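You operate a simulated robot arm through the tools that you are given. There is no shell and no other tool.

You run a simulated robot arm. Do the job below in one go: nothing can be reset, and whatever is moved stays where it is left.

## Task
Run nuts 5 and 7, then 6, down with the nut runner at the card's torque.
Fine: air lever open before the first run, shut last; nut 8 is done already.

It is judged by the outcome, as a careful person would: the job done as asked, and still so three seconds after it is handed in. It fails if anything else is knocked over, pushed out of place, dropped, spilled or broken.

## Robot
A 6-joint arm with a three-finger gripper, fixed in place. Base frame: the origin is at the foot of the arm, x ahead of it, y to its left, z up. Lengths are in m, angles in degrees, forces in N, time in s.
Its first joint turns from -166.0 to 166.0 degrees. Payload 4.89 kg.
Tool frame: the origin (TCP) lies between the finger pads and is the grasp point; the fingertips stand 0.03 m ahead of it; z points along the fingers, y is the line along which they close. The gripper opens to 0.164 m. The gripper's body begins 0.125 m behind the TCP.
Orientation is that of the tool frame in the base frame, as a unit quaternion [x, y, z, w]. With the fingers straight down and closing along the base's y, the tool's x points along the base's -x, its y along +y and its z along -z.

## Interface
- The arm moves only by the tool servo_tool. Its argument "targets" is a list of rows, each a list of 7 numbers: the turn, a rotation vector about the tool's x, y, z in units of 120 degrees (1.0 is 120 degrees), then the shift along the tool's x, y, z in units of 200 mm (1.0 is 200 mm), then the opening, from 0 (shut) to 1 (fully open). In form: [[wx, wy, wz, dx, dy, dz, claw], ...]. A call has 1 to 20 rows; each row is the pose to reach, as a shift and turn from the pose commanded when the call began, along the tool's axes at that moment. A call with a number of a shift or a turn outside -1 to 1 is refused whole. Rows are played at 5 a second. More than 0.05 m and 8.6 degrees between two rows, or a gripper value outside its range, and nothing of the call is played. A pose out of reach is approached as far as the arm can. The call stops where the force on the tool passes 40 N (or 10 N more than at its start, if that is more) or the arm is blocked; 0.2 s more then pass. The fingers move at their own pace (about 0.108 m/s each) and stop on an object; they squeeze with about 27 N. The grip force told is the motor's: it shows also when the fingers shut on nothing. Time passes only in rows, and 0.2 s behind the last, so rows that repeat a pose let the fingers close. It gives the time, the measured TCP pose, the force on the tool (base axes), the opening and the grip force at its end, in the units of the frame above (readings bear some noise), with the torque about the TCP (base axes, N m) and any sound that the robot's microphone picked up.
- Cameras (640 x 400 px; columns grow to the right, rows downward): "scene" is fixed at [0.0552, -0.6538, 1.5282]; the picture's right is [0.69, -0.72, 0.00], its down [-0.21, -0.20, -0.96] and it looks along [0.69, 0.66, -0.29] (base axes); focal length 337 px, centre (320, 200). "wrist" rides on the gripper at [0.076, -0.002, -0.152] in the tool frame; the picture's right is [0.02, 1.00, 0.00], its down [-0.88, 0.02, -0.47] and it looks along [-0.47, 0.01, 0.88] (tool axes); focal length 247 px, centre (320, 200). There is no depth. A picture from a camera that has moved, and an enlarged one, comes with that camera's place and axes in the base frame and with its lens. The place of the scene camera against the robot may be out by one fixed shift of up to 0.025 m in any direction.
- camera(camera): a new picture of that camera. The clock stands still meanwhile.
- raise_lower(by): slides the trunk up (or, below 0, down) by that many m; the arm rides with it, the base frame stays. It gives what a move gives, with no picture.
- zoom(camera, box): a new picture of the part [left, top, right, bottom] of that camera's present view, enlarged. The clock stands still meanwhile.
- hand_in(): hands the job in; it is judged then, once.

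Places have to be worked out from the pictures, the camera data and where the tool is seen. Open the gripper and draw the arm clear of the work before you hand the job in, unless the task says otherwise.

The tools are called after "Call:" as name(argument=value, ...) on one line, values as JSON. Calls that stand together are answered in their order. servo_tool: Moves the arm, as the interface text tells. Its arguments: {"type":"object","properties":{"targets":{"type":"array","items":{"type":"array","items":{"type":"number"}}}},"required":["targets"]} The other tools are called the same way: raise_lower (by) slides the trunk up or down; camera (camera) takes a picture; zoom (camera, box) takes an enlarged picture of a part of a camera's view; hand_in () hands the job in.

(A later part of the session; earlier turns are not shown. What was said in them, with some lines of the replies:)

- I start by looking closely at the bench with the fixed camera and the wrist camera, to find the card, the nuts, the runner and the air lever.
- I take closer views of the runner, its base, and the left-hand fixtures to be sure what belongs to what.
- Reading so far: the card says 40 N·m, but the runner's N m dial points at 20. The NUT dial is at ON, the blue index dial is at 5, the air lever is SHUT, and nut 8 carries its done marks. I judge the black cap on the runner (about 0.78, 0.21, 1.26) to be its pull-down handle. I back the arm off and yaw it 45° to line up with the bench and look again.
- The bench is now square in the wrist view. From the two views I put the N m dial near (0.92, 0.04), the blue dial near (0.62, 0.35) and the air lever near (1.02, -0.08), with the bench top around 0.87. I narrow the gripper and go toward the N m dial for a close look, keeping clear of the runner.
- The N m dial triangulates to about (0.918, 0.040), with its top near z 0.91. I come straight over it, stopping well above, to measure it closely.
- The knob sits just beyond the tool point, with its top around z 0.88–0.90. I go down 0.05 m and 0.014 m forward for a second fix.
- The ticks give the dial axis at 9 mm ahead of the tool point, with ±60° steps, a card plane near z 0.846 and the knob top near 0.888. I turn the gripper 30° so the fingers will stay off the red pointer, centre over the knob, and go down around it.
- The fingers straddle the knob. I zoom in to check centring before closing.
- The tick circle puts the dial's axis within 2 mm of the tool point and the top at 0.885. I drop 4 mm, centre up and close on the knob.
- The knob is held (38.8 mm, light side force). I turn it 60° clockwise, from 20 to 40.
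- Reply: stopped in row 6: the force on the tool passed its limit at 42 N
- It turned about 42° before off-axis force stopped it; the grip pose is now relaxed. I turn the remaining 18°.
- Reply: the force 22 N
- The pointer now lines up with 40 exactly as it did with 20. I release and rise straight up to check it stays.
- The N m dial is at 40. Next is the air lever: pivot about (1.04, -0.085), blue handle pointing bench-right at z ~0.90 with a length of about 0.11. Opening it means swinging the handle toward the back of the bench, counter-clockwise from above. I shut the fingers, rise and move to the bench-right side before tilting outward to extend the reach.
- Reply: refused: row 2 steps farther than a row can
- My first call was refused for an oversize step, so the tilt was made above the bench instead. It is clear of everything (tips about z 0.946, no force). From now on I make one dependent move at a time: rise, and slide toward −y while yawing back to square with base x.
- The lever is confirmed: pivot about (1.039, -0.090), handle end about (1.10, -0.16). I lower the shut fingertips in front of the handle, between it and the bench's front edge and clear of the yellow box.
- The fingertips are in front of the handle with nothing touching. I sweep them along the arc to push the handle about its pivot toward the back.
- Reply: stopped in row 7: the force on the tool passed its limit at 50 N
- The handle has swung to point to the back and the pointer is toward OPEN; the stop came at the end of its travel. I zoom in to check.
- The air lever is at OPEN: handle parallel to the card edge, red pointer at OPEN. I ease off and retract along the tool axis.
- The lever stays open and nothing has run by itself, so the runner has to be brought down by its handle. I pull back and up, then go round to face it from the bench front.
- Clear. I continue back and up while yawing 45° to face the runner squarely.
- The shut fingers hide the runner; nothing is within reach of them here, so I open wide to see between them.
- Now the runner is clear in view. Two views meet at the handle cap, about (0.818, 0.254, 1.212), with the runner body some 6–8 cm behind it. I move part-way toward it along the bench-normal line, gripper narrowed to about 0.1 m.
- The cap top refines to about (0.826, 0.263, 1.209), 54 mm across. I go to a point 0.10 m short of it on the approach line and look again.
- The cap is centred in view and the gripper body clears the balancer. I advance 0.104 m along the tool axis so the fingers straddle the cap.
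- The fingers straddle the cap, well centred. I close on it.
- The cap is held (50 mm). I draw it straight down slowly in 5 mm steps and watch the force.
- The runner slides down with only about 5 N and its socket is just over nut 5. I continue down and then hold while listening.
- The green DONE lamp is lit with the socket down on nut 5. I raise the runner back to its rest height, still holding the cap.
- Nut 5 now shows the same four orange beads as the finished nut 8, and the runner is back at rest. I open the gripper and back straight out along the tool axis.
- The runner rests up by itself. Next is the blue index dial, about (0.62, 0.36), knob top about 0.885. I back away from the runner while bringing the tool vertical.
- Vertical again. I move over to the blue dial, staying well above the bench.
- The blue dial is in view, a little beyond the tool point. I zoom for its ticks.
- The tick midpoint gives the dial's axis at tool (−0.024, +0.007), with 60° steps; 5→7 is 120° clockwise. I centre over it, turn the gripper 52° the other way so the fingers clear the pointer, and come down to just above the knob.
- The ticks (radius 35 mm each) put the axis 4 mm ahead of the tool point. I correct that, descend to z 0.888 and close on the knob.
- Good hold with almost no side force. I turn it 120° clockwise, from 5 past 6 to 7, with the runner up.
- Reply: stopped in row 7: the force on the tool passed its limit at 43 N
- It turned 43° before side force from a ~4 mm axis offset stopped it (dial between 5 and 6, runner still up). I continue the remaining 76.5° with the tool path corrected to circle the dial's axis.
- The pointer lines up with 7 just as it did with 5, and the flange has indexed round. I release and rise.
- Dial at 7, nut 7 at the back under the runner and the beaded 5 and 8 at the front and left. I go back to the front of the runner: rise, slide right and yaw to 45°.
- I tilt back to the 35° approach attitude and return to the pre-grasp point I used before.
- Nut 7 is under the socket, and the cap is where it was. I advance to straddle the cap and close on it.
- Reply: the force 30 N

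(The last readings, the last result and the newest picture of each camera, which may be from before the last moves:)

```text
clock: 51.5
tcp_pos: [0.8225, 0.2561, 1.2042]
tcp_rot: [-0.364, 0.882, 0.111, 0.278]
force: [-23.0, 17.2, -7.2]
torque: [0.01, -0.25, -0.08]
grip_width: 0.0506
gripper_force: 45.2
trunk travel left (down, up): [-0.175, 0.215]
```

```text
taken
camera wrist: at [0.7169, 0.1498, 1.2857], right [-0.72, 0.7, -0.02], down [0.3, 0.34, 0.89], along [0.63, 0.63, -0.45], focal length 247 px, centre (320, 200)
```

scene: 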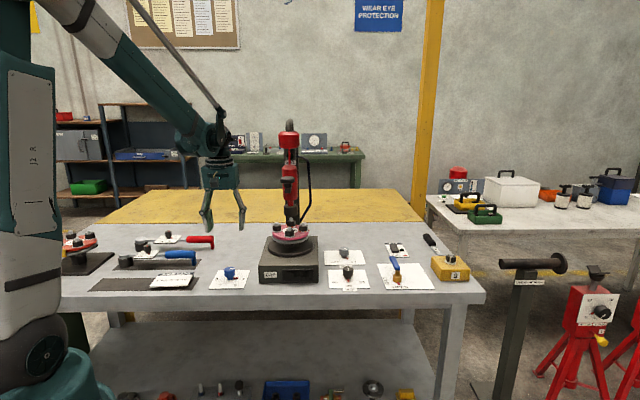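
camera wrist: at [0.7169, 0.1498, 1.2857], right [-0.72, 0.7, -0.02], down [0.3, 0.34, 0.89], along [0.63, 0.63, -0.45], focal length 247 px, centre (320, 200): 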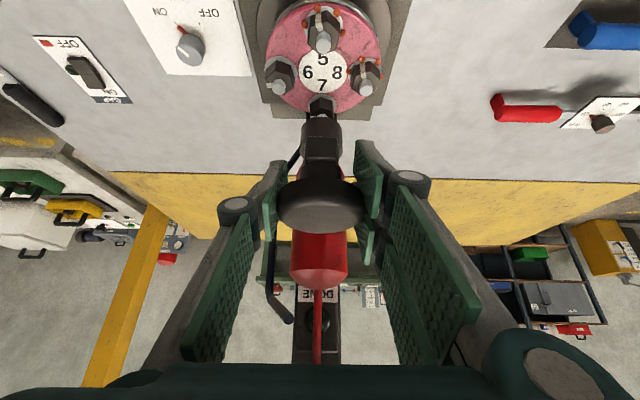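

Held, with some sideways preload; I correct it by 3.5 mm and draw the runner down onto nut 7.

Call:
servo_tool(targets=[[0, 0, 0, 0, 0.017, 0, 0], [0, 0, 0, 0.0143, 0.017, 0.0205, 0], [0, 0, 0, 0.0286, 0.017, 0.041, 0], [0, 0, 0, 0.0429, 0.017, 0.0615, 0], [0, 0, 0, 0.0572, 0.017, 0.082, 0], [0, 0, 0, 0.0715, 0.017, 0.1025, 0], [0, 0, 0, 0.0858, 0.017, 0.123, 0], [0, 0, 0, 0.1, 0.017, 0.1435, 0], [0, 0, 0, 0.1144, 0.017, 0.164, 0], [0, 0, 0, 0.122, 0.017, 0.175, 0], [0, 0, 0, 0.122, 0.017, 0.175, 0], [0, 0, 0, 0.122, 0.017, 0.175, 0]])

Call:
camera(camera="wrist")

Call:
zoom(camera="scene", box=[240, 130, 340, 250])

```text
clock: 54.1
tcp_pos: [0.8226, 0.2561, 1.1597]
tcp_rot: [-0.363, 0.882, 0.112, 0.278]
force: [27.4, 2.6, 4.6]
torque: [-0.21, 0.26, 0.34]
grip_width: 0.0506
gripper_force: 45.3
trunk travel left (down, up): [-0.175, 0.215]
```

```text
taken
camera wrist: at [0.7165, 0.1498, 1.2413], right [-0.71, 0.7, -0.02], down [0.31, 0.34, 0.89], along [0.63, 0.63, -0.45], focal length 247 px, centre (320, 200)
```

wrist: 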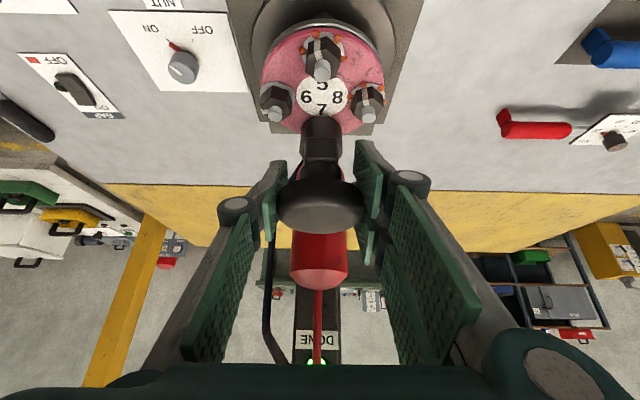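

```text
3.33 times, centred on (290, 190) of scene
camera zoom: at [0.0552, -0.6538, 1.5282], right [0.69, -0.72, 0.0], down [-0.21, -0.2, -0.96], along [0.69, 0.66, -0.29], focal length 1123 px, centre (420, 233)
```

zoom: 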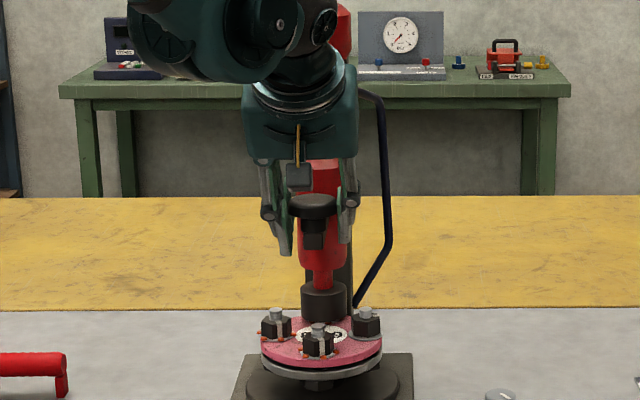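

DONE is lit again on nut 7. I raise the runner to rest, easing the sideways preload.

Call:
servo_tool(targets=[[0, 0, 0, -0.01, -0.01, 0.007, 0], [0, 0, 0, -0.0386, -0.01, -0.034, 0], [0, 0, 0, -0.0672, -0.01, -0.075, 0], [0, 0, 0, -0.0958, -0.01, -0.116, 0], [0, 0, 0, -0.1244, -0.01, -0.157, 0], [0, 0, 0, -0.131, -0.01, -0.168, 0], [0, 0, 0, -0.131, -0.01, -0.168, 0]])

Call:
zoom(camera="wrist", box=[250, 0, 400, 130])

Call:
zoom(camera="scene", box=[240, 130, 340, 250])

```text
clock: 55.7
tcp_pos: [0.8227, 0.2557, 1.204]
tcp_rot: [-0.363, 0.882, 0.11, 0.28]
force: [-11.6, -3.3, 2.2]
torque: [-0.09, -0.37, 0.03]
grip_width: 0.0503
gripper_force: 44.6
trunk travel left (down, up): [-0.175, 0.215]
```

```text
3.08 times, centred on (325, 65) of wrist
camera zoom: at [0.7164, 0.1497, 1.2853], right [-0.71, 0.7, -0.02], down [0.3, 0.34, 0.89], along [0.63, 0.63, -0.45], focal length 760 px, centre (305, 615)
```

zoom: 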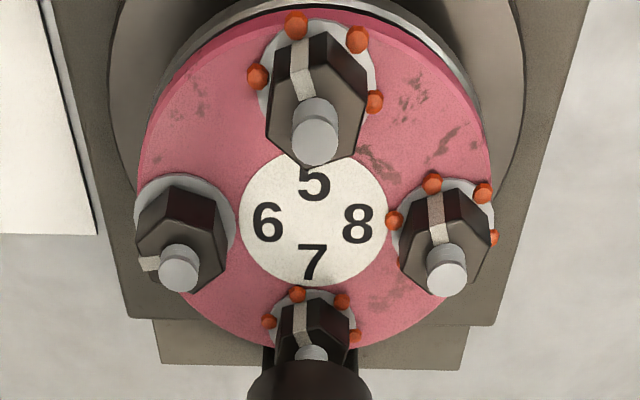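

```text
3.33 times, centred on (290, 190) of scene
camera zoom: at [0.0552, -0.6538, 1.5282], right [0.69, -0.72, 0.0], down [-0.21, -0.2, -0.96], along [0.69, 0.66, -0.29], focal length 1123 px, centre (420, 233)
```

zoom: 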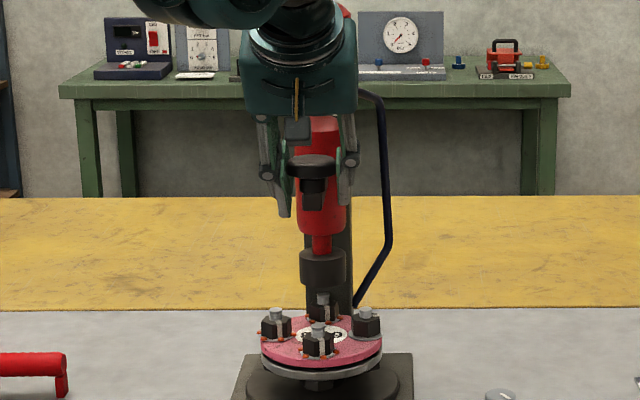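

Nut 7 now has its four beads. I let go and back out along the tool axis.

Call:
servo_tool(targets=[[0, 0, 0, 0, 0, 0, 0.3], [0, 0, 0, 0, 0, 0, 0.6], [0, 0, 0, 0, 0, 0, 0.6], [0, 0, 0, 0, 0, -0.15, 0.6], [0, 0, 0, 0, 0, -0.3, 0.6], [0, 0, 0, 0, 0, -0.5, 0.6], [0, 0, 0, 0, 0, -0.5, 0.6]])

```text
clock: 57.3
tcp_pos: [0.7823, 0.2169, 1.2852]
tcp_rot: [-0.363, 0.882, 0.111, 0.278]
force: [-0.1, -0.8, 0.6]
torque: [0.03, -0.08, -0.07]
grip_width: 0.0985
gripper_force: 0.0
trunk travel left (down, up): [-0.175, 0.215]
```

Clear. I repeat the retreat from the runner with the tool coming vertical.

Call:
servo_tool(targets=[[0, 0, 0, 0.133, 0.021, -0.093, 0.6], [0, 0.058, 0, 0.267, 0.042, -0.186, 0.6], [0, 0.116, 0, 0.4, 0.063, -0.279, 0.6], [0, 0.174, 0, 0.533, 0.085, -0.372, 0.6], [0, 0.232, 0, 0.667, 0.106, -0.465, 0.6], [0, 0.29, 0, 0.667, 0.106, -0.465, 0.6], [0, 0.29, 0, 0.667, 0.106, -0.465, 0.6]])

```text
clock: 58.9
tcp_pos: [0.6527, 0.1171, 1.2841]
tcp_rot: [-0.38, 0.925, -0.004, 0.002]
force: [0.6, 0.3, 0.1]
torque: [0.0, 0.03, 0.01]
grip_width: 0.0987
gripper_force: 0.0
trunk travel left (down, up): [-0.175, 0.215]
```

I move over the blue dial again, yawing 24° so the coming counter-clockwise turn stays in the wrist's easy range.

Call:
servo_tool(targets=[[0, 0, 0.025, -0.096, 0.1225, 0.08, 0.6], [0, 0, 0.05, -0.193, 0.245, 0.18, 0.6], [0, 0, 0.075, -0.289, 0.3675, 0.3, 0.6], [0, 0, 0.1, -0.385, 0.49, 0.44, 0.6], [0, 0, 0.125, -0.481, 0.6125, 0.58, 0.55], [0, 0, 0.15, -0.578, 0.735, 0.72, 0.5], [0, 0, 0.175, -0.674, 0.8575, 0.86, 0.5], [0, 0, 0.2, -0.77, 0.98, 0.98, 0.5], [0, 0, 0.2, -0.77, 0.98, 0.98, 0.5]])

Call:
zoom(camera="wrist", box=[250, 60, 390, 200])

```text
clock: 60.9
tcp_pos: [0.6256, 0.3672, 1.0859]
tcp_rot: [-0.178, 0.984, -0.002, 0.002]
force: [1.4, 0.3, -1.0]
torque: [-0.06, 0.08, -0.02]
grip_width: 0.0822
gripper_force: 0.0
trunk travel left (down, up): [-0.175, 0.215]
```

```text
2.86 times, centred on (320, 130) of wrist
camera zoom: at [0.5529, 0.3381, 1.2381], right [-0.37, 0.93, -0.01], down [0.82, 0.33, 0.48], along [0.44, 0.17, -0.88], focal length 706 px, centre (320, 400)
```

zoom: 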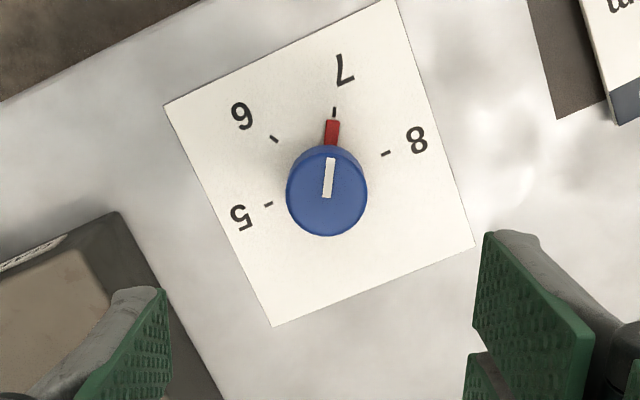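

The pointer sits right on 7. I come down to just above the knob and measure its axis once more.

Call:
servo_tool(targets=[[0, 0, 0, 0.015, 0.011, 0.18, 0.5], [0, 0, 0, 0.015, 0.011, 0.36, 0.5], [0, 0, 0, 0.015, 0.011, 0.54, 0.5], [0, 0, 0, 0.015, 0.011, 0.717, 0.5], [0, 0, 0, 0.015, 0.011, 0.717, 0.5]])

Call:
zoom(camera="wrist", box=[240, 80, 400, 220])

```text
clock: 62.1
tcp_pos: [0.6218, 0.3627, 0.9428]
tcp_rot: [-0.179, 0.984, -0.003, 0.003]
force: [0.7, 0.5, -0.5]
torque: [0.0, 0.05, -0.01]
grip_width: 0.082
gripper_force: 0.1
trunk travel left (down, up): [-0.175, 0.215]
```

```text
2.86 times, centred on (320, 150) of wrist
camera zoom: at [0.5491, 0.3333, 1.0948], right [-0.37, 0.93, -0.01], down [0.82, 0.33, 0.48], along [0.44, 0.17, -0.88], focal length 706 px, centre (320, 343)
```

zoom: 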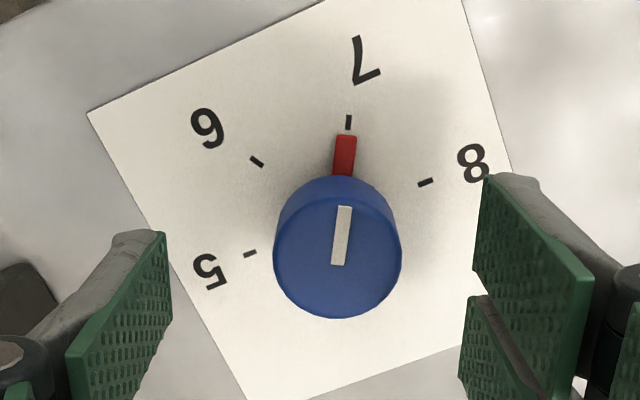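

The corrected axis agrees with the one found earlier, (0.622, 0.368). I shift onto it, descend and close.

Call:
servo_tool(targets=[[0, 0, 0, -0.011, 0.0285, 0.08, 0.5], [0, 0, 0, -0.011, 0.0285, 0.18, 0.5], [0, 0, 0, -0.011, 0.0285, 0.27, 0.5], [0, 0, 0, -0.011, 0.0285, 0.27, 0.5], [0, 0, 0, -0.011, 0.0285, 0.27, 0.3], [0, 0, 0, -0.011, 0.0285, 0.27, 0], [0, 0, 0, -0.011, 0.0285, 0.27, 0], [0, 0, 0, -0.011, 0.0285, 0.27, 0]])

Call:
zoom(camera="wrist", box=[240, 100, 400, 240])

```text
clock: 63.9
tcp_pos: [0.6221, 0.3674, 0.8906]
tcp_rot: [-0.178, 0.984, -0.004, 0.002]
force: [9.3, -33.9, -5.5]
torque: [-0.77, -0.31, -0.04]
grip_width: 0.0381
gripper_force: 45.3
trunk travel left (down, up): [-0.175, 0.215]
```

```text
2.86 times, centred on (320, 170) of wrist
camera zoom: at [0.55, 0.3391, 1.0425], right [-0.37, 0.93, -0.01], down [0.82, 0.33, 0.48], along [0.44, 0.17, -0.88], focal length 706 px, centre (320, 286)
```

zoom: 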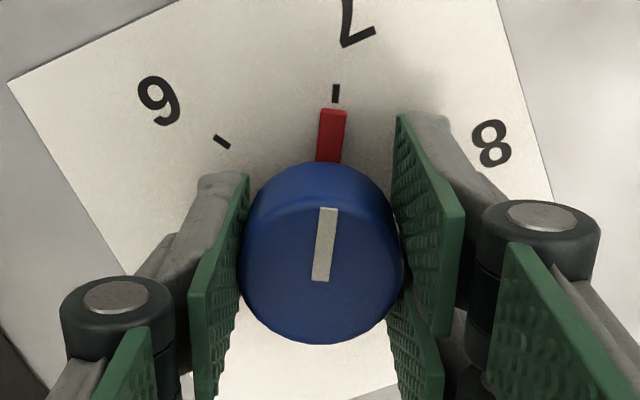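

Held; there is a 35 N side preload from being ~4 mm off along the closing line. I take that out first and then turn 60° counter-clockwise, 7 to 6.

Call:
servo_tool(targets=[[0, 0, 0, 0, -0.011, 0, 0], [0, 0, 0, 0, -0.021, 0, 0], [0, 0, -0.0556, 0, -0.021, 0, 0], [0, 0, -0.1111, 0, -0.021, 0, 0], [0, 0, -0.1667, 0, -0.021, 0, 0], [0, 0, -0.2222, 0, -0.021, 0, 0], [0, 0, -0.2778, 0, -0.021, 0, 0], [0, 0, -0.3333, 0, -0.021, 0, 0], [0, 0, -0.3889, 0, -0.021, 0, 0], [0, 0, -0.4444, 0, -0.021, 0, 0], [0, 0, -0.5, 0, -0.021, 0, 0], [0, 0, -0.5, 0, -0.021, 0, 0]])

Call:
zoom(camera="wrist", box=[240, 100, 400, 240])

Call:
zoom(camera="scene", box=[200, 150, 340, 300])

```text
clock: 65.7
tcp_pos: [0.6229, 0.3677, 0.8906]
tcp_rot: [-0.491, 0.871, -0.002, 0.001]
force: [-8.0, 8.3, -13.2]
torque: [0.31, 0.23, -0.01]
grip_width: 0.0377
gripper_force: 44.7
trunk travel left (down, up): [-0.175, 0.215]
stopped in row 8: the force on the tool passed its limit at 45 N (the readings are from after the stop); the commanded pose is now the measured one
```

```text
2.86 times, centred on (320, 170) of wrist
camera zoom: at [0.5837, 0.3016, 1.043], right [-0.87, 0.5, 0.0], down [0.44, 0.76, 0.47], along [0.24, 0.41, -0.88], focal length 706 px, centre (320, 286)
```

zoom: 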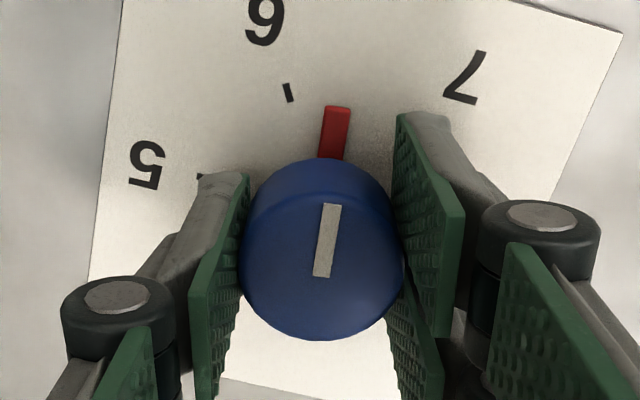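

```text
2.67 times, centred on (270, 225) of scene
camera zoom: at [0.0552, -0.6538, 1.5282], right [0.69, -0.72, 0.0], down [-0.21, -0.2, -0.96], along [0.69, 0.66, -0.29], focal length 899 px, centre (453, 133)
```

zoom: 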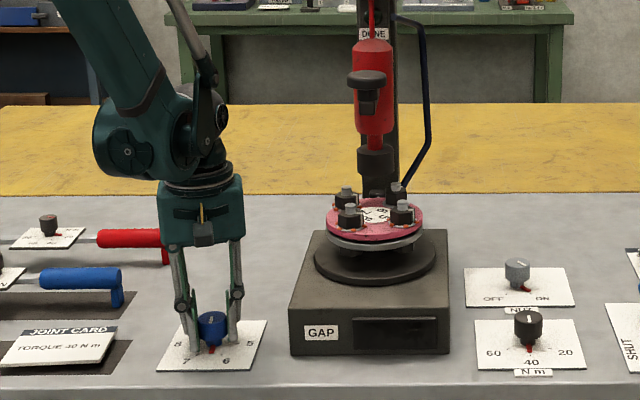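

38° done, flange mid-way; the pose is relaxed now. I turn the remaining 22°.

Call:
servo_tool(targets=[[0, 0, -0.045, 0, 0, 0, 0], [0, 0, -0.09, 0, 0, 0, 0], [0, 0, -0.135, 0, 0, 0, 0], [0, 0, -0.181, 0, 0, 0, 0], [0, 0, -0.181, 0, 0, 0, 0]])

Call:
zoom(camera="wrist", box=[240, 100, 400, 240])

Call:
zoom(camera="scene", box=[200, 150, 340, 300])

```text
clock: 66.9
tcp_pos: [0.6225, 0.3687, 0.89]
tcp_rot: [-0.646, 0.764, -0.004, 0.001]
force: [-13.6, 16.5, -3.0]
torque: [0.36, 0.35, 0.12]
grip_width: 0.0379
gripper_force: 45.6
trunk travel left (down, up): [-0.175, 0.215]
```

```text
2.86 times, centred on (320, 170) of wrist
camera zoom: at [0.6108, 0.2924, 1.0432], right [-0.99, 0.14, 0.0], down [0.12, 0.87, 0.47], along [0.07, 0.46, -0.88], focal length 706 px, centre (320, 286)
```

zoom: 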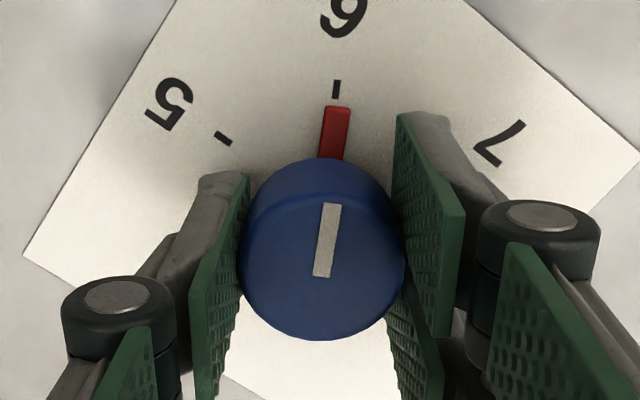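

```text
2.67 times, centred on (270, 225) of scene
camera zoom: at [0.0552, -0.6538, 1.5282], right [0.69, -0.72, 0.0], down [-0.21, -0.2, -0.96], along [0.69, 0.66, -0.29], focal length 899 px, centre (453, 133)
```

zoom: 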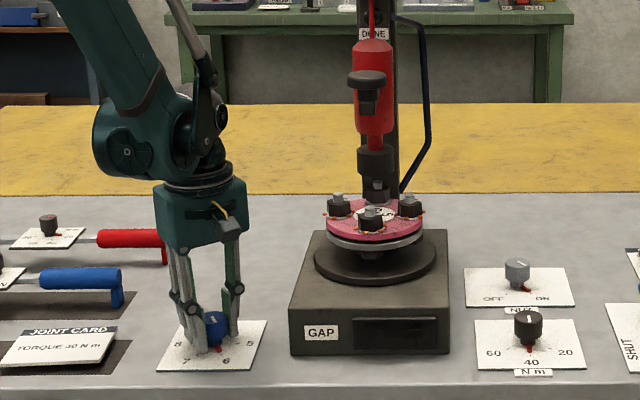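

The pointer is at 6. I release and rise to check the setting and the flange.

Call:
servo_tool(targets=[[0, 0, 0, 0, 0, 0, 0.25], [0, 0, 0, 0, 0, 0, 0.5], [0, 0, 0, 0, 0, 0, 0.5], [0, 0, 0, 0, 0, -0.2, 0.5], [0, 0, 0, 0, 0, -0.4, 0.5], [0, 0, 0, 0, 0, -0.6, 0.5], [0, 0, 0, 0, 0, -0.8, 0.5]])

Call:
zoom(camera="wrist", box=[250, 60, 390, 200])

Call:
zoom(camera="scene", box=[200, 200, 340, 300])

```text
clock: 68.5
tcp_pos: [0.623, 0.3663, 1.0497]
tcp_rot: [-0.646, 0.763, -0.002, 0.001]
force: [0.5, -0.1, 0.4]
torque: [-0.06, 0.07, 0.04]
grip_width: 0.0819
gripper_force: 0.0
trunk travel left (down, up): [-0.175, 0.215]
```

```text
2.86 times, centred on (320, 130) of wrist
camera zoom: at [0.6108, 0.2896, 1.203], right [-0.99, 0.14, 0.0], down [0.13, 0.87, 0.47], along [0.07, 0.47, -0.88], focal length 706 px, centre (320, 400)
```

zoom: 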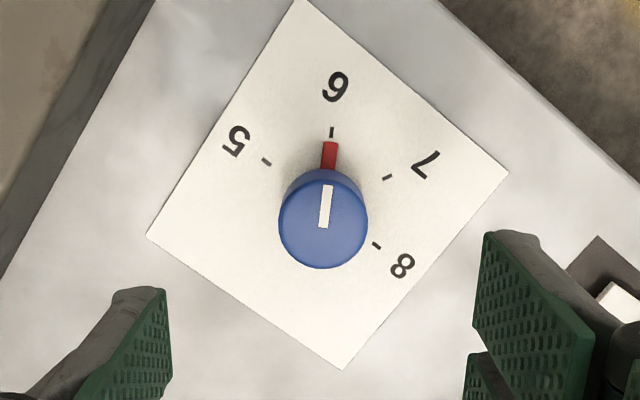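

```text
4.00 times, centred on (270, 250) of scene
camera zoom: at [0.0552, -0.6538, 1.5282], right [0.69, -0.72, 0.0], down [-0.21, -0.2, -0.96], along [0.69, 0.66, -0.29], focal length 1348 px, centre (520, 0)
```

zoom: 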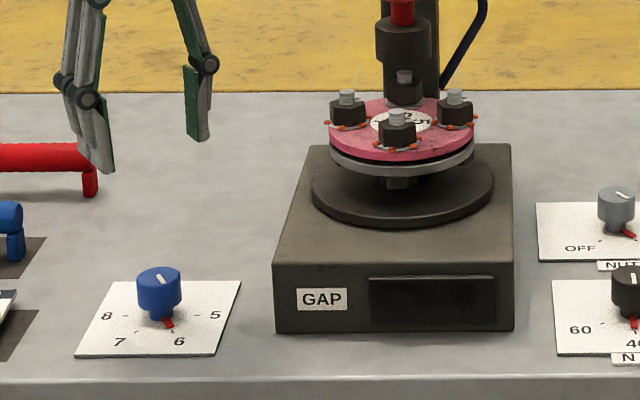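

Dial at 6; nuts 5, 7 and 8 are beaded and nut 6 is under the runner. I go back to the runner's front.

Call:
servo_tool(targets=[[0, 0, 0.03, 0.05, -0.016, -0.15, 0.6], [0, 0, 0.06, 0.14, -0.044, -0.3, 0.6], [0, 0, 0.09, 0.25, -0.079, -0.43, 0.6], [0, 0, 0.12, 0.36, -0.114, -0.56, 0.6], [0, 0, 0.15, 0.48, -0.152, -0.68, 0.6], [0, 0, 0.18, 0.61, -0.193, -0.79, 0.6], [0, 0, 0.21, 0.74, -0.234, -0.88, 0.6], [0, 0, 0.25, 0.87, -0.275, -0.95, 0.6], [0, 0, 0.3, 0.99, -0.313, -0.99, 0.6], [0, 0, 0.3, 0.99, -0.313, -0.99, 0.6]])

```text
clock: 70.7
tcp_pos: [0.6484, 0.1636, 1.2487]
tcp_rot: [-0.377, 0.926, -0.001, 0.001]
force: [-0.2, 0.4, -0.4]
torque: [0.02, -0.02, -0.03]
grip_width: 0.0982
gripper_force: 0.0
trunk travel left (down, up): [-0.175, 0.215]
```

I tilt to the approach attitude and return to the same pre-grasp point.

Call:
servo_tool(targets=[[0, -0.058, 0, -0.05, -0.05, -0.1, 0.6], [0, -0.116, 0, -0.15, -0.1, -0.189, 0.6], [0, -0.174, 0, -0.28, -0.15, -0.189, 0.6], [0, -0.232, 0, -0.41, -0.2, -0.189, 0.6], [0, -0.29, 0, -0.54, -0.24, -0.189, 0.6], [0, -0.29, 0, -0.659, -0.273, -0.189, 0.6], [0, -0.29, 0, -0.659, -0.273, -0.189, 0.6]])

Call:
camera(camera="wrist")

Call:
zoom(camera="wrist", box=[250, 0, 400, 130])

```text
clock: 72.3
tcp_pos: [0.7832, 0.2166, 1.2871]
tcp_rot: [-0.362, 0.883, 0.111, 0.277]
force: [0.3, 0.3, -0.4]
torque: [0.02, 0.06, 0.04]
grip_width: 0.0985
gripper_force: 0.1
trunk travel left (down, up): [-0.175, 0.215]
```

```text
taken
camera wrist: at [0.6764, 0.1095, 1.3682], right [-0.71, 0.7, -0.02], down [0.31, 0.33, 0.89], along [0.63, 0.63, -0.45], focal length 247 px, centre (320, 200)
```

wrist: 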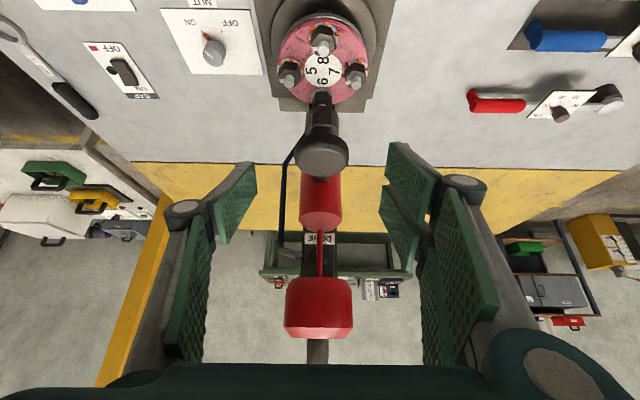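

```text
3.08 times, centred on (325, 65) of wrist
camera zoom: at [0.6764, 0.1095, 1.3682], right [-0.71, 0.7, -0.02], down [0.31, 0.33, 0.89], along [0.63, 0.63, -0.45], focal length 760 px, centre (305, 615)
```

zoom: 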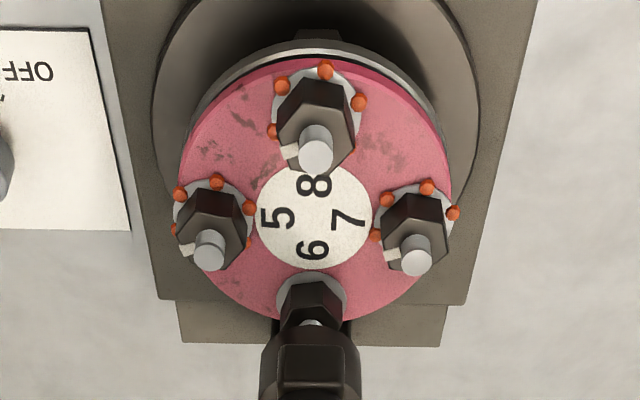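

Nut 6 is under the socket. I advance onto the cap and close.

Call:
servo_tool(targets=[[0, 0, 0, 0.003, 0.001, 0.13, 0.6], [0, 0, 0, 0.006, 0.002, 0.26, 0.6], [0, 0, 0, 0.01, 0.002, 0.39, 0.6], [0, 0, 0, 0.013, 0.002, 0.51, 0.6], [0, 0, 0, 0.013, 0.002, 0.51, 0.6], [0, 0, 0, 0.013, 0.002, 0.51, 0.4], [0, 0, 0, 0.013, 0.002, 0.51, 0.2], [0, 0, 0, 0.013, 0.002, 0.51, 0], [0, 0, 0, 0.013, 0.002, 0.51, 0]])

Call:
camera(camera="wrist")

```text
clock: 74.3
tcp_pos: [0.8224, 0.2559, 1.2018]
tcp_rot: [-0.362, 0.883, 0.111, 0.278]
force: [2.8, -4.8, 1.2]
torque: [0.04, 0.02, 0.06]
grip_width: 0.0499
gripper_force: 45.1
trunk travel left (down, up): [-0.175, 0.215]
```

```text
taken
camera wrist: at [0.7155, 0.1489, 1.2838], right [-0.71, 0.7, -0.02], down [0.31, 0.33, 0.89], along [0.63, 0.63, -0.45], focal length 247 px, centre (320, 200)
```

wrist: 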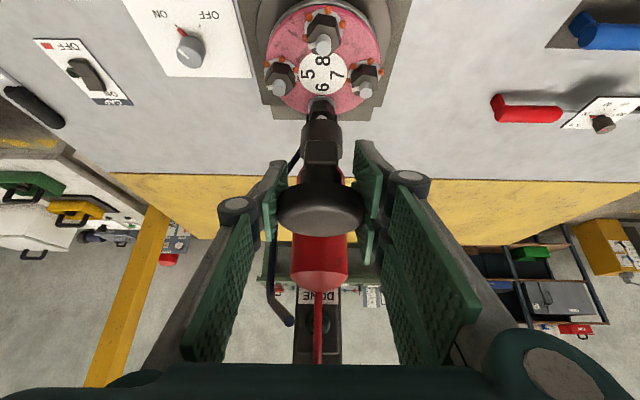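

A clean hold with hardly any side force. I draw the runner down 41–42 mm onto nut 6 and hold.

Call:
servo_tool(targets=[[0, 0, 0, 0.0143, 0, 0.0205, 0], [0, 0, 0, 0.0286, 0, 0.041, 0], [0, 0, 0, 0.0429, 0, 0.0615, 0], [0, 0, 0, 0.0572, 0, 0.082, 0], [0, 0, 0, 0.0715, 0, 0.1025, 0], [0, 0, 0, 0.0858, 0, 0.123, 0], [0, 0, 0, 0.1, 0, 0.1435, 0], [0, 0, 0, 0.1144, 0, 0.164, 0], [0, 0, 0, 0.119, 0, 0.171, 0], [0, 0, 0, 0.119, 0, 0.171, 0], [0, 0, 0, 0.119, 0, 0.171, 0]])

Call:
camera(camera="wrist")

Call:
zoom(camera="scene", box=[240, 130, 340, 250])

```text
clock: 76.7
tcp_pos: [0.8213, 0.2557, 1.1614]
tcp_rot: [-0.362, 0.883, 0.111, 0.278]
force: [-19.1, -1.8, 4.4]
torque: [0.18, -0.08, 0.13]
grip_width: 0.0502
gripper_force: 45.0
trunk travel left (down, up): [-0.175, 0.215]
```

```text
taken
camera wrist: at [0.7156, 0.1488, 1.2426], right [-0.71, 0.7, -0.02], down [0.31, 0.33, 0.89], along [0.63, 0.63, -0.45], focal length 247 px, centre (320, 200)
```

wrist: 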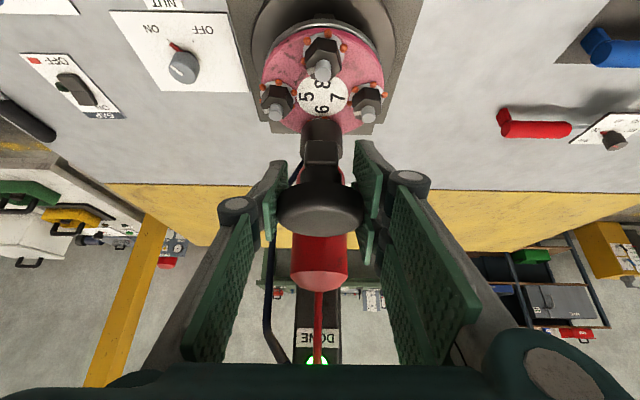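

```text
3.33 times, centred on (290, 190) of scene
camera zoom: at [0.0552, -0.6538, 1.5282], right [0.69, -0.72, 0.0], down [-0.21, -0.2, -0.96], along [0.69, 0.66, -0.29], focal length 1123 px, centre (420, 233)
```

zoom: 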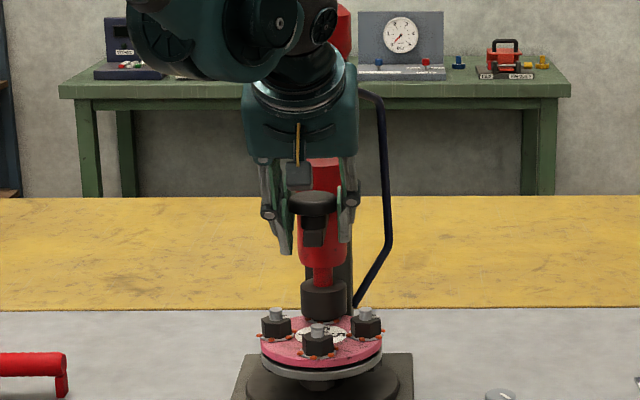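

DONE is lit on nut 6. I raise the runner to rest.

Call:
servo_tool(targets=[[0, 0, 0, 0, 0, 0, 0], [0, 0, 0, -0.0286, 0, -0.041, 0], [0, 0, 0, -0.0572, 0, -0.082, 0], [0, 0, 0, -0.0858, 0, -0.123, 0], [0, 0, 0, -0.1144, 0, -0.164, 0], [0, 0, 0, -0.119, 0, -0.171, 0], [0, 0, 0, -0.119, 0, -0.171, 0]])

Call:
zoom(camera="wrist", box=[250, 0, 400, 130])

```text
clock: 78.3
tcp_pos: [0.8207, 0.2562, 1.2027]
tcp_rot: [-0.361, 0.883, 0.111, 0.278]
force: [-31.1, -4.1, -20.7]
torque: [0.06, -0.7, 0.03]
grip_width: 0.05
gripper_force: 44.7
trunk travel left (down, up): [-0.175, 0.215]
```

```text
3.08 times, centred on (325, 65) of wrist
camera zoom: at [0.7158, 0.149, 1.2839], right [-0.71, 0.7, -0.02], down [0.31, 0.34, 0.89], along [0.63, 0.63, -0.45], focal length 760 px, centre (305, 615)
```

zoom: 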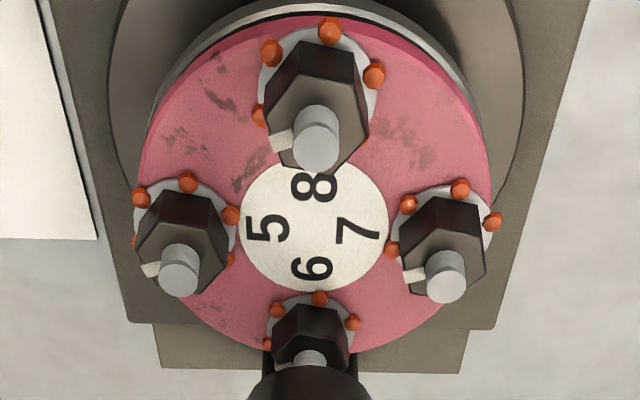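

All four nuts show their beads. I let go of the handle and back out.

Call:
servo_tool(targets=[[0, 0, 0, 0, 0, 0, 0.3], [0, 0, 0, 0, 0, 0, 0.6], [0, 0, 0, 0, 0, 0, 0.6], [0, 0, 0, 0, 0, -0.15, 0.6], [0, 0, 0, 0, 0, -0.3, 0.6], [0, 0, 0, 0, 0, -0.5, 0.6], [0, 0, 0, 0, 0, -0.5, 0.6]])

Call:
zoom(camera="scene", box=[240, 110, 340, 290])

```text
clock: 79.9
tcp_pos: [0.7815, 0.2166, 1.2841]
tcp_rot: [-0.362, 0.883, 0.111, 0.278]
force: [-0.9, -0.8, 0.6]
torque: [0.01, -0.03, -0.03]
grip_width: 0.0985
gripper_force: 0.0
trunk travel left (down, up): [-0.175, 0.215]
```

```text
2.22 times, centred on (290, 200) of scene
camera zoom: at [0.0552, -0.6538, 1.5282], right [0.69, -0.72, 0.0], down [-0.21, -0.2, -0.96], along [0.69, 0.66, -0.29], focal length 749 px, centre (387, 200)
```

zoom: 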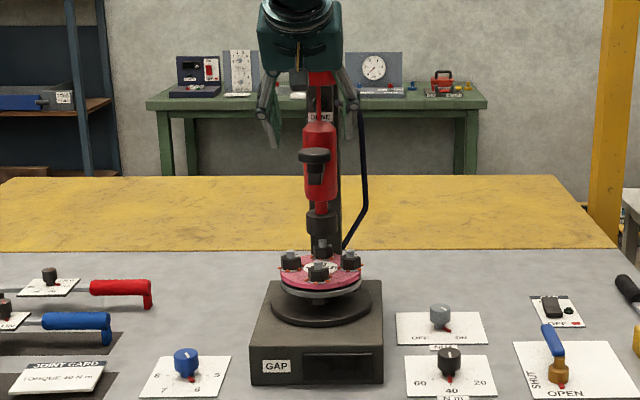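

The runner is up and free. Last is the air lever: its handle points to the back, so it must be pushed from its left side back toward bench-right. First I retreat from the runner and shut the fingers.

Call:
servo_tool(targets=[[0, 0, 0, 0.15, -0.042, -0.105, 0.6], [0, 0, 0, 0.3, -0.085, -0.21, 0.5], [0, 0, 0, 0.45, -0.127, -0.315, 0.2], [0, 0, 0, 0.6, -0.17, -0.42, 0], [0, 0, 0, 0.754, -0.212, -0.525, 0]])

```text
clock: 81.1
tcp_pos: [0.6799, 0.0579, 1.2824]
tcp_rot: [-0.361, 0.883, 0.11, 0.278]
force: [0.5, 0.2, -0.8]
torque: [-0.05, 0.07, 0.02]
grip_width: 0.0
gripper_force: 26.8
trunk travel left (down, up): [-0.175, 0.215]
```

Next I slide to the right-hand side while yawing back to face along base x.

Call:
servo_tool(targets=[[0.0353, 0, 0.0507, 0.0575, -0.164, 0.043, 0], [0.0707, 0, 0.1013, 0.115, -0.328, 0.087, 0], [0.106, 0, 0.152, 0.1725, -0.491, 0.13, 0], [0.1413, 0, 0.2027, 0.23, -0.655, 0.173, 0], [0.1767, 0, 0.2533, 0.2875, -0.819, 0.217, 0], [0.212, 0, 0.304, 0.345, -0.983, 0.26, 0], [0.212, 0, 0.304, 0.345, -0.983, 0.26, 0]])

```text
clock: 82.7
tcp_pos: [0.8005, -0.1011, 1.2009]
tcp_rot: [0.0, 0.954, -0.002, 0.301]
force: [0.6, 0.0, -0.6]
torque: [0.02, 0.08, 0.02]
grip_width: 0.0001
gripper_force: 26.8
trunk travel left (down, up): [-0.175, 0.215]
```

I approach the lever on its left side, still above it.

Call:
servo_tool(targets=[[0, 0, 0, -0.035, 0.06, 0.195, 0], [0, 0, 0, -0.07, 0.12, 0.39, 0], [0, 0, 0, -0.104, 0.18, 0.584, 0], [0, 0, 0, -0.139, 0.24, 0.779, 0], [0, 0, 0, -0.174, 0.3, 0.974, 0], [0, 0, 0, -0.174, 0.3, 0.974, 0]])

Call:
camera(camera="wrist")

Call:
zoom(camera="scene", box=[310, 160, 490, 300])

```text
clock: 84.1
tcp_pos: [0.9381, -0.0416, 1.0643]
tcp_rot: [-0.002, 0.954, -0.001, 0.301]
force: [0.2, 0.4, 0.0]
torque: [0.01, 0.07, 0.01]
grip_width: 0.0
gripper_force: 27.1
trunk travel left (down, up): [-0.175, 0.215]
```

```text
taken
camera wrist: at [0.7887, -0.0441, 1.145], right [-0.02, 1.0, -0.02], down [0.45, 0.02, 0.89], along [0.89, 0.01, -0.45], focal length 247 px, centre (320, 200)
```

wrist: 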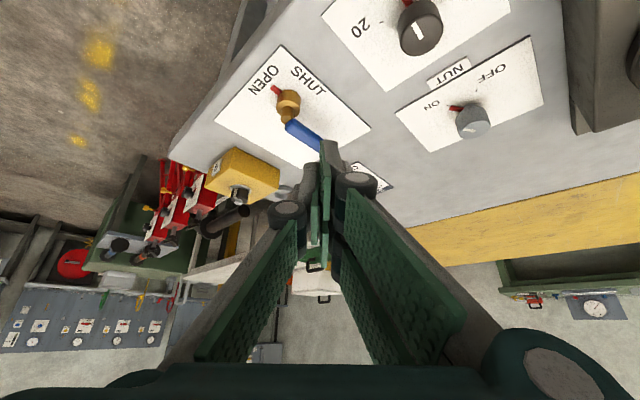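

```text
2.86 times, centred on (400, 230) of scene
camera zoom: at [0.0552, -0.6538, 1.5282], right [0.69, -0.72, 0.0], down [-0.21, -0.2, -0.96], along [0.69, 0.66, -0.29], focal length 963 px, centre (91, 114)
```

zoom: 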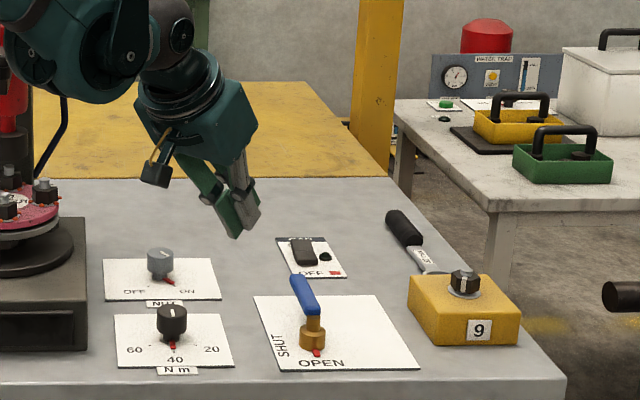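

I move to the left of the handle and lower the shut fingers beside it, at pivot height.

Call:
servo_tool(targets=[[0, 0, 0, -0.063, 0.06, 0.195, 0], [0, 0, 0, -0.127, 0.12, 0.39, 0], [0, 0, 0, -0.19, 0.18, 0.584, 0], [0, 0, 0, -0.109, 0.18, 0.7, 0], [0, 0, 0, -0.028, 0.18, 0.816, 0], [0, 0, 0, 0.053, 0.18, 0.932, 0], [0, 0, 0, 0.053, 0.18, 0.932, 0]])

Call:
camera(camera="wrist")

Call:
zoom(camera="scene", box=[360, 210, 480, 300])

```text
clock: 85.7
tcp_pos: [1.0388, -0.009, 0.9069]
tcp_rot: [-0.001, 0.954, -0.001, 0.3]
force: [0.6, -0.6, -0.7]
torque: [-0.01, -0.04, -0.01]
grip_width: 0.0001
gripper_force: 26.9
trunk travel left (down, up): [-0.175, 0.215]
```

```text
taken
camera wrist: at [0.8881, -0.0105, 0.9869], right [-0.02, 1.0, -0.02], down [0.45, 0.02, 0.89], along [0.89, 0.01, -0.45], focal length 247 px, centre (320, 200)
```

wrist: 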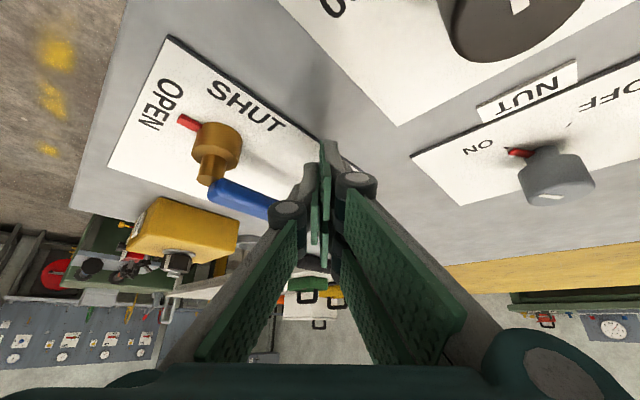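

```text
4.44 times, centred on (420, 255) of scene
camera zoom: at [0.0552, -0.6538, 1.5282], right [0.69, -0.72, 0.0], down [-0.21, -0.2, -0.96], along [0.69, 0.66, -0.29], focal length 1498 px, centre (-124, -44)
```

zoom: 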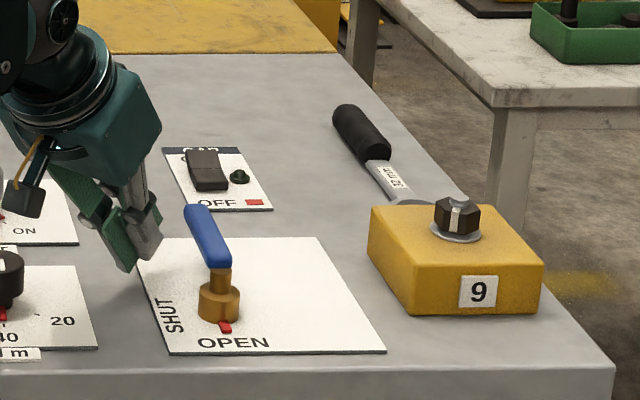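

The fingers are beside the handle, touching nothing. I sweep the arc the other way to push the handle back to SHUT.

Call:
servo_tool(targets=[[0, 0, 0, -0.043, -0.0625, 0.03, 0], [0, 0, 0, -0.086, -0.125, 0.06, 0], [0, 0, 0, -0.142, -0.16, 0.099, 0], [0, 0, 0, -0.189, -0.2135, 0.132, 0], [0, 0, 0, -0.224, -0.28, 0.156, 0], [0, 0, 0, -0.242, -0.354, 0.169, 0], [0, 0, 0, -0.245, -0.4325, 0.171, 0], [0, 0, 0, -0.231, -0.5085, 0.161, 0], [0, 0, 0, -0.223, -0.5325, 0.1556, 0]])

Call:
camera(camera="wrist")

Call:
zoom(camera="scene", box=[360, 210, 480, 300])

```text
clock: 87.4
tcp_pos: [1.0993, -0.0916, 0.907]
tcp_rot: [-0.002, 0.953, 0.001, 0.303]
force: [6.6, 9.4, 3.1]
torque: [0.0, 0.21, -0.36]
grip_width: 0.0
gripper_force: 26.6
trunk travel left (down, up): [-0.175, 0.215]
stopped in row 8: the force on the tool passed its limit at 53 N (the readings are from after the stop); the commanded pose is now the measured one
```

```text
taken
camera wrist: at [0.9486, -0.0949, 0.9875], right [-0.02, 1.0, -0.01], down [0.45, 0.02, 0.89], along [0.89, 0.01, -0.45], focal length 247 px, centre (320, 200)
```

wrist: 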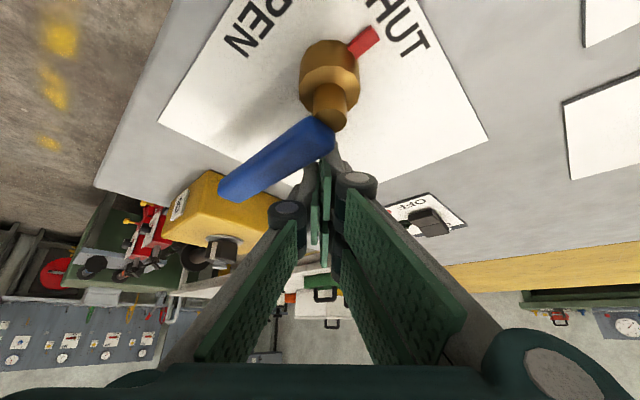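

```text
4.44 times, centred on (420, 255) of scene
camera zoom: at [0.0552, -0.6538, 1.5282], right [0.69, -0.72, 0.0], down [-0.21, -0.2, -0.96], along [0.69, 0.66, -0.29], focal length 1498 px, centre (-124, -44)
```

zoom: 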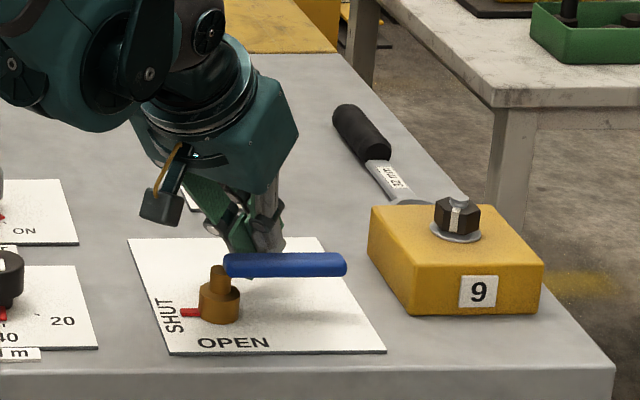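

The lever is back at SHUT, as in the first picture. I ease off toward +y and retract along the tool axis.

Call:
servo_tool(targets=[[0, 0, 0, 0, 0.1, 0, 0], [0, 0, 0, 0, 0.1, -0.2, 0], [0, 0, 0, 0, 0.1, -0.4, 0], [0, 0, 0, 0, 0.1, -0.6, 0], [0, 0, 0, 0, 0.1, -0.8, 0], [0, 0, 0, 0, 0.1, -1.0, 0]])

Call:
camera(camera="scene")

Call:
zoom(camera="scene", box=[320, 230, 480, 300])

Call:
zoom(camera="wrist", box=[240, 0, 480, 220])

```text
clock: 88.8
tcp_pos: [0.9823, -0.074, 1.0689]
tcp_rot: [-0.002, 0.953, 0.001, 0.302]
force: [0.8, 0.6, -1.3]
torque: [0.01, 0.09, -0.01]
grip_width: 0.0
gripper_force: 27.1
trunk travel left (down, up): [-0.175, 0.215]
```

```text
taken
```

scene: 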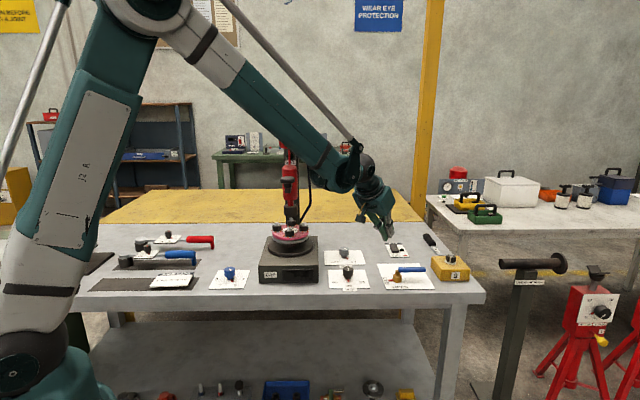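

```text
4.00 times, centred on (400, 265) of scene
camera zoom: at [0.0552, -0.6538, 1.5282], right [0.69, -0.72, 0.0], down [-0.21, -0.2, -0.96], along [0.69, 0.66, -0.29], focal length 1348 px, centre (0, -60)
```

zoom: 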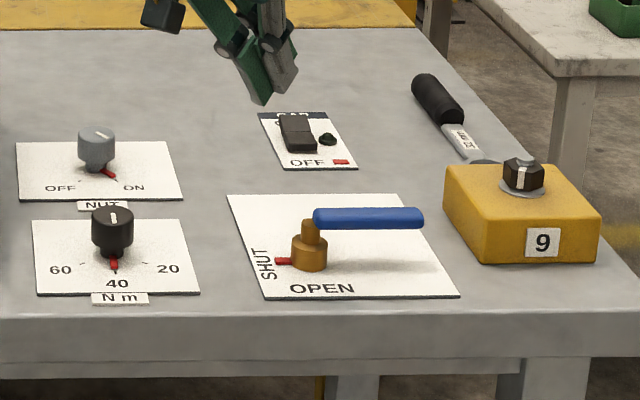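

```text
1.82 times, centred on (360, 110) of wrist
camera zoom: at [0.8317, -0.0779, 1.1495], right [-0.02, 1.0, -0.01], down [0.45, 0.02, 0.89], along [0.89, 0.01, -0.45], focal length 449 px, centre (247, 364)
```

zoom: 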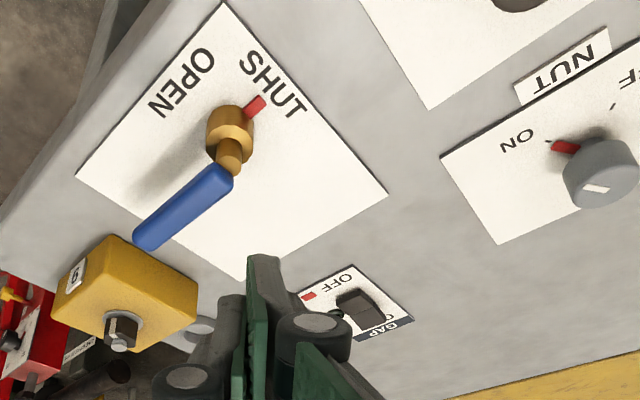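

The air lever is shut exactly as at the start, and everything else on the bench is in place. I draw the arm back and up, opening the gripper.

Call:
servo_tool(targets=[[0, 0, 0, 0.063, -0.03, -0.19, 0], [0, 0, 0, 0.125, -0.06, -0.38, 0], [0, 0, 0, 0.188, -0.09, -0.57, 0.2], [0, 0, 0, 0.25, -0.12, -0.76, 0.5], [0, 0, 0, 0.313, -0.15, -0.95, 0.8], [0, 0, 0, 0.313, -0.15, -0.95, 1], [0, 0, 0, 0.313, -0.15, -0.95, 1]])

```text
clock: 90.4
tcp_pos: [0.8225, -0.1059, 1.1886]
tcp_rot: [-0.002, 0.953, 0.001, 0.302]
force: [-1.2, 0.1, 0.2]
torque: [-0.01, -0.07, -0.05]
grip_width: 0.164
gripper_force: 0.1
trunk travel left (down, up): [-0.175, 0.215]
```

The gripper is open and clear. I retreat further, well off the bench, and take a last look.

Call:
servo_tool(targets=[[0, 0, 0, 0.1, -0.05, -0.17, 1], [0, 0, 0, 0.2, -0.1, -0.34, 1], [0, 0, 0, 0.3, -0.15, -0.51, 1], [0, 0, 0, 0.4, -0.2, -0.68, 1], [0, 0, 0, 0.5, -0.25, -0.85, 1], [0, 0, 0, 0.5, -0.25, -0.85, 1]])

Call:
camera(camera="scene")

Call:
zoom(camera="scene", box=[200, 110, 340, 300])

```text
clock: 91.8
tcp_pos: [0.6421, -0.156, 1.2693]
tcp_rot: [-0.002, 0.953, 0.0, 0.302]
force: [-0.8, 1.1, -0.1]
torque: [-0.03, -0.09, -0.05]
grip_width: 0.1641
gripper_force: 0.1
trunk travel left (down, up): [-0.175, 0.215]
```

```text
taken
```

scene: 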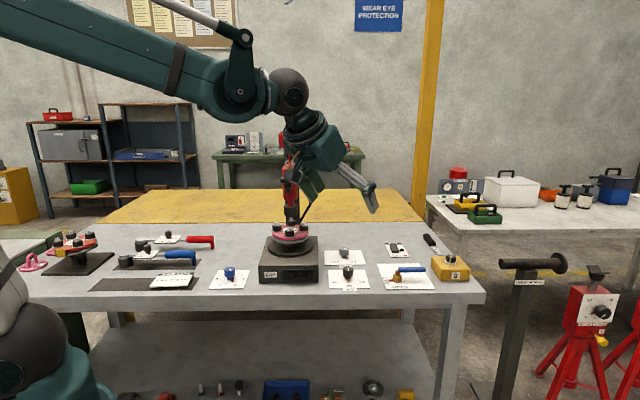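

```text
2.11 times, centred on (270, 205) of scene
camera zoom: at [0.0552, -0.6538, 1.5282], right [0.69, -0.72, 0.0], down [-0.21, -0.2, -0.96], along [0.69, 0.66, -0.29], focal length 710 px, centre (425, 190)
```

zoom: 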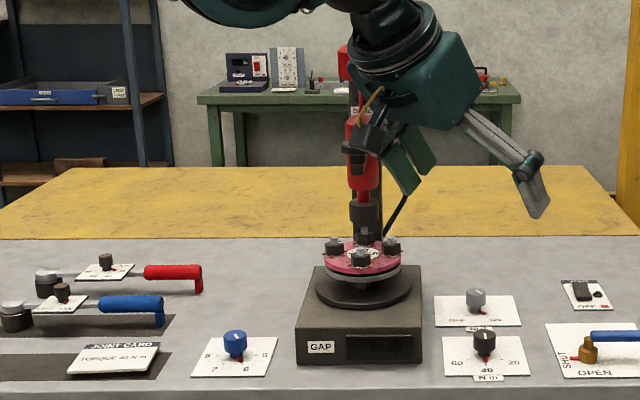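

Nuts 5, 7 and then 6 are run down at 40 N·m and all show their beads. The runner is up, the air is shut, nothing else has moved, and the arm is clear with the gripper open. I hand the job in.

Call:
hand_in()

```text
The job is handed in.
```

I ran nuts 5, 7 and then 6 down with the nut runner at the card's 40 N·m and handed the job in. The DONE lamp lit on each run, and each nut now shows the same orange beads as nut 8, which I left alone.

- **Torque:** the runner's dial was set to 20, so I turned it to 40 before the first run. I left it at 40.
- **Air lever:** I opened it before the first run and shut it after the last.
- **Index dial:** it started at 5 and is now at 6.
- **Runner and arm:** the runner is back up at rest. The gripper is open and the arm is clear of the work.

Nothing else on the bench looked moved in the last picture. A few moves stopped at the force limit (42–53 N) while I was turning the dials and swinging the lever. They showed no damage, and every dial and the lever ended at the right mark.
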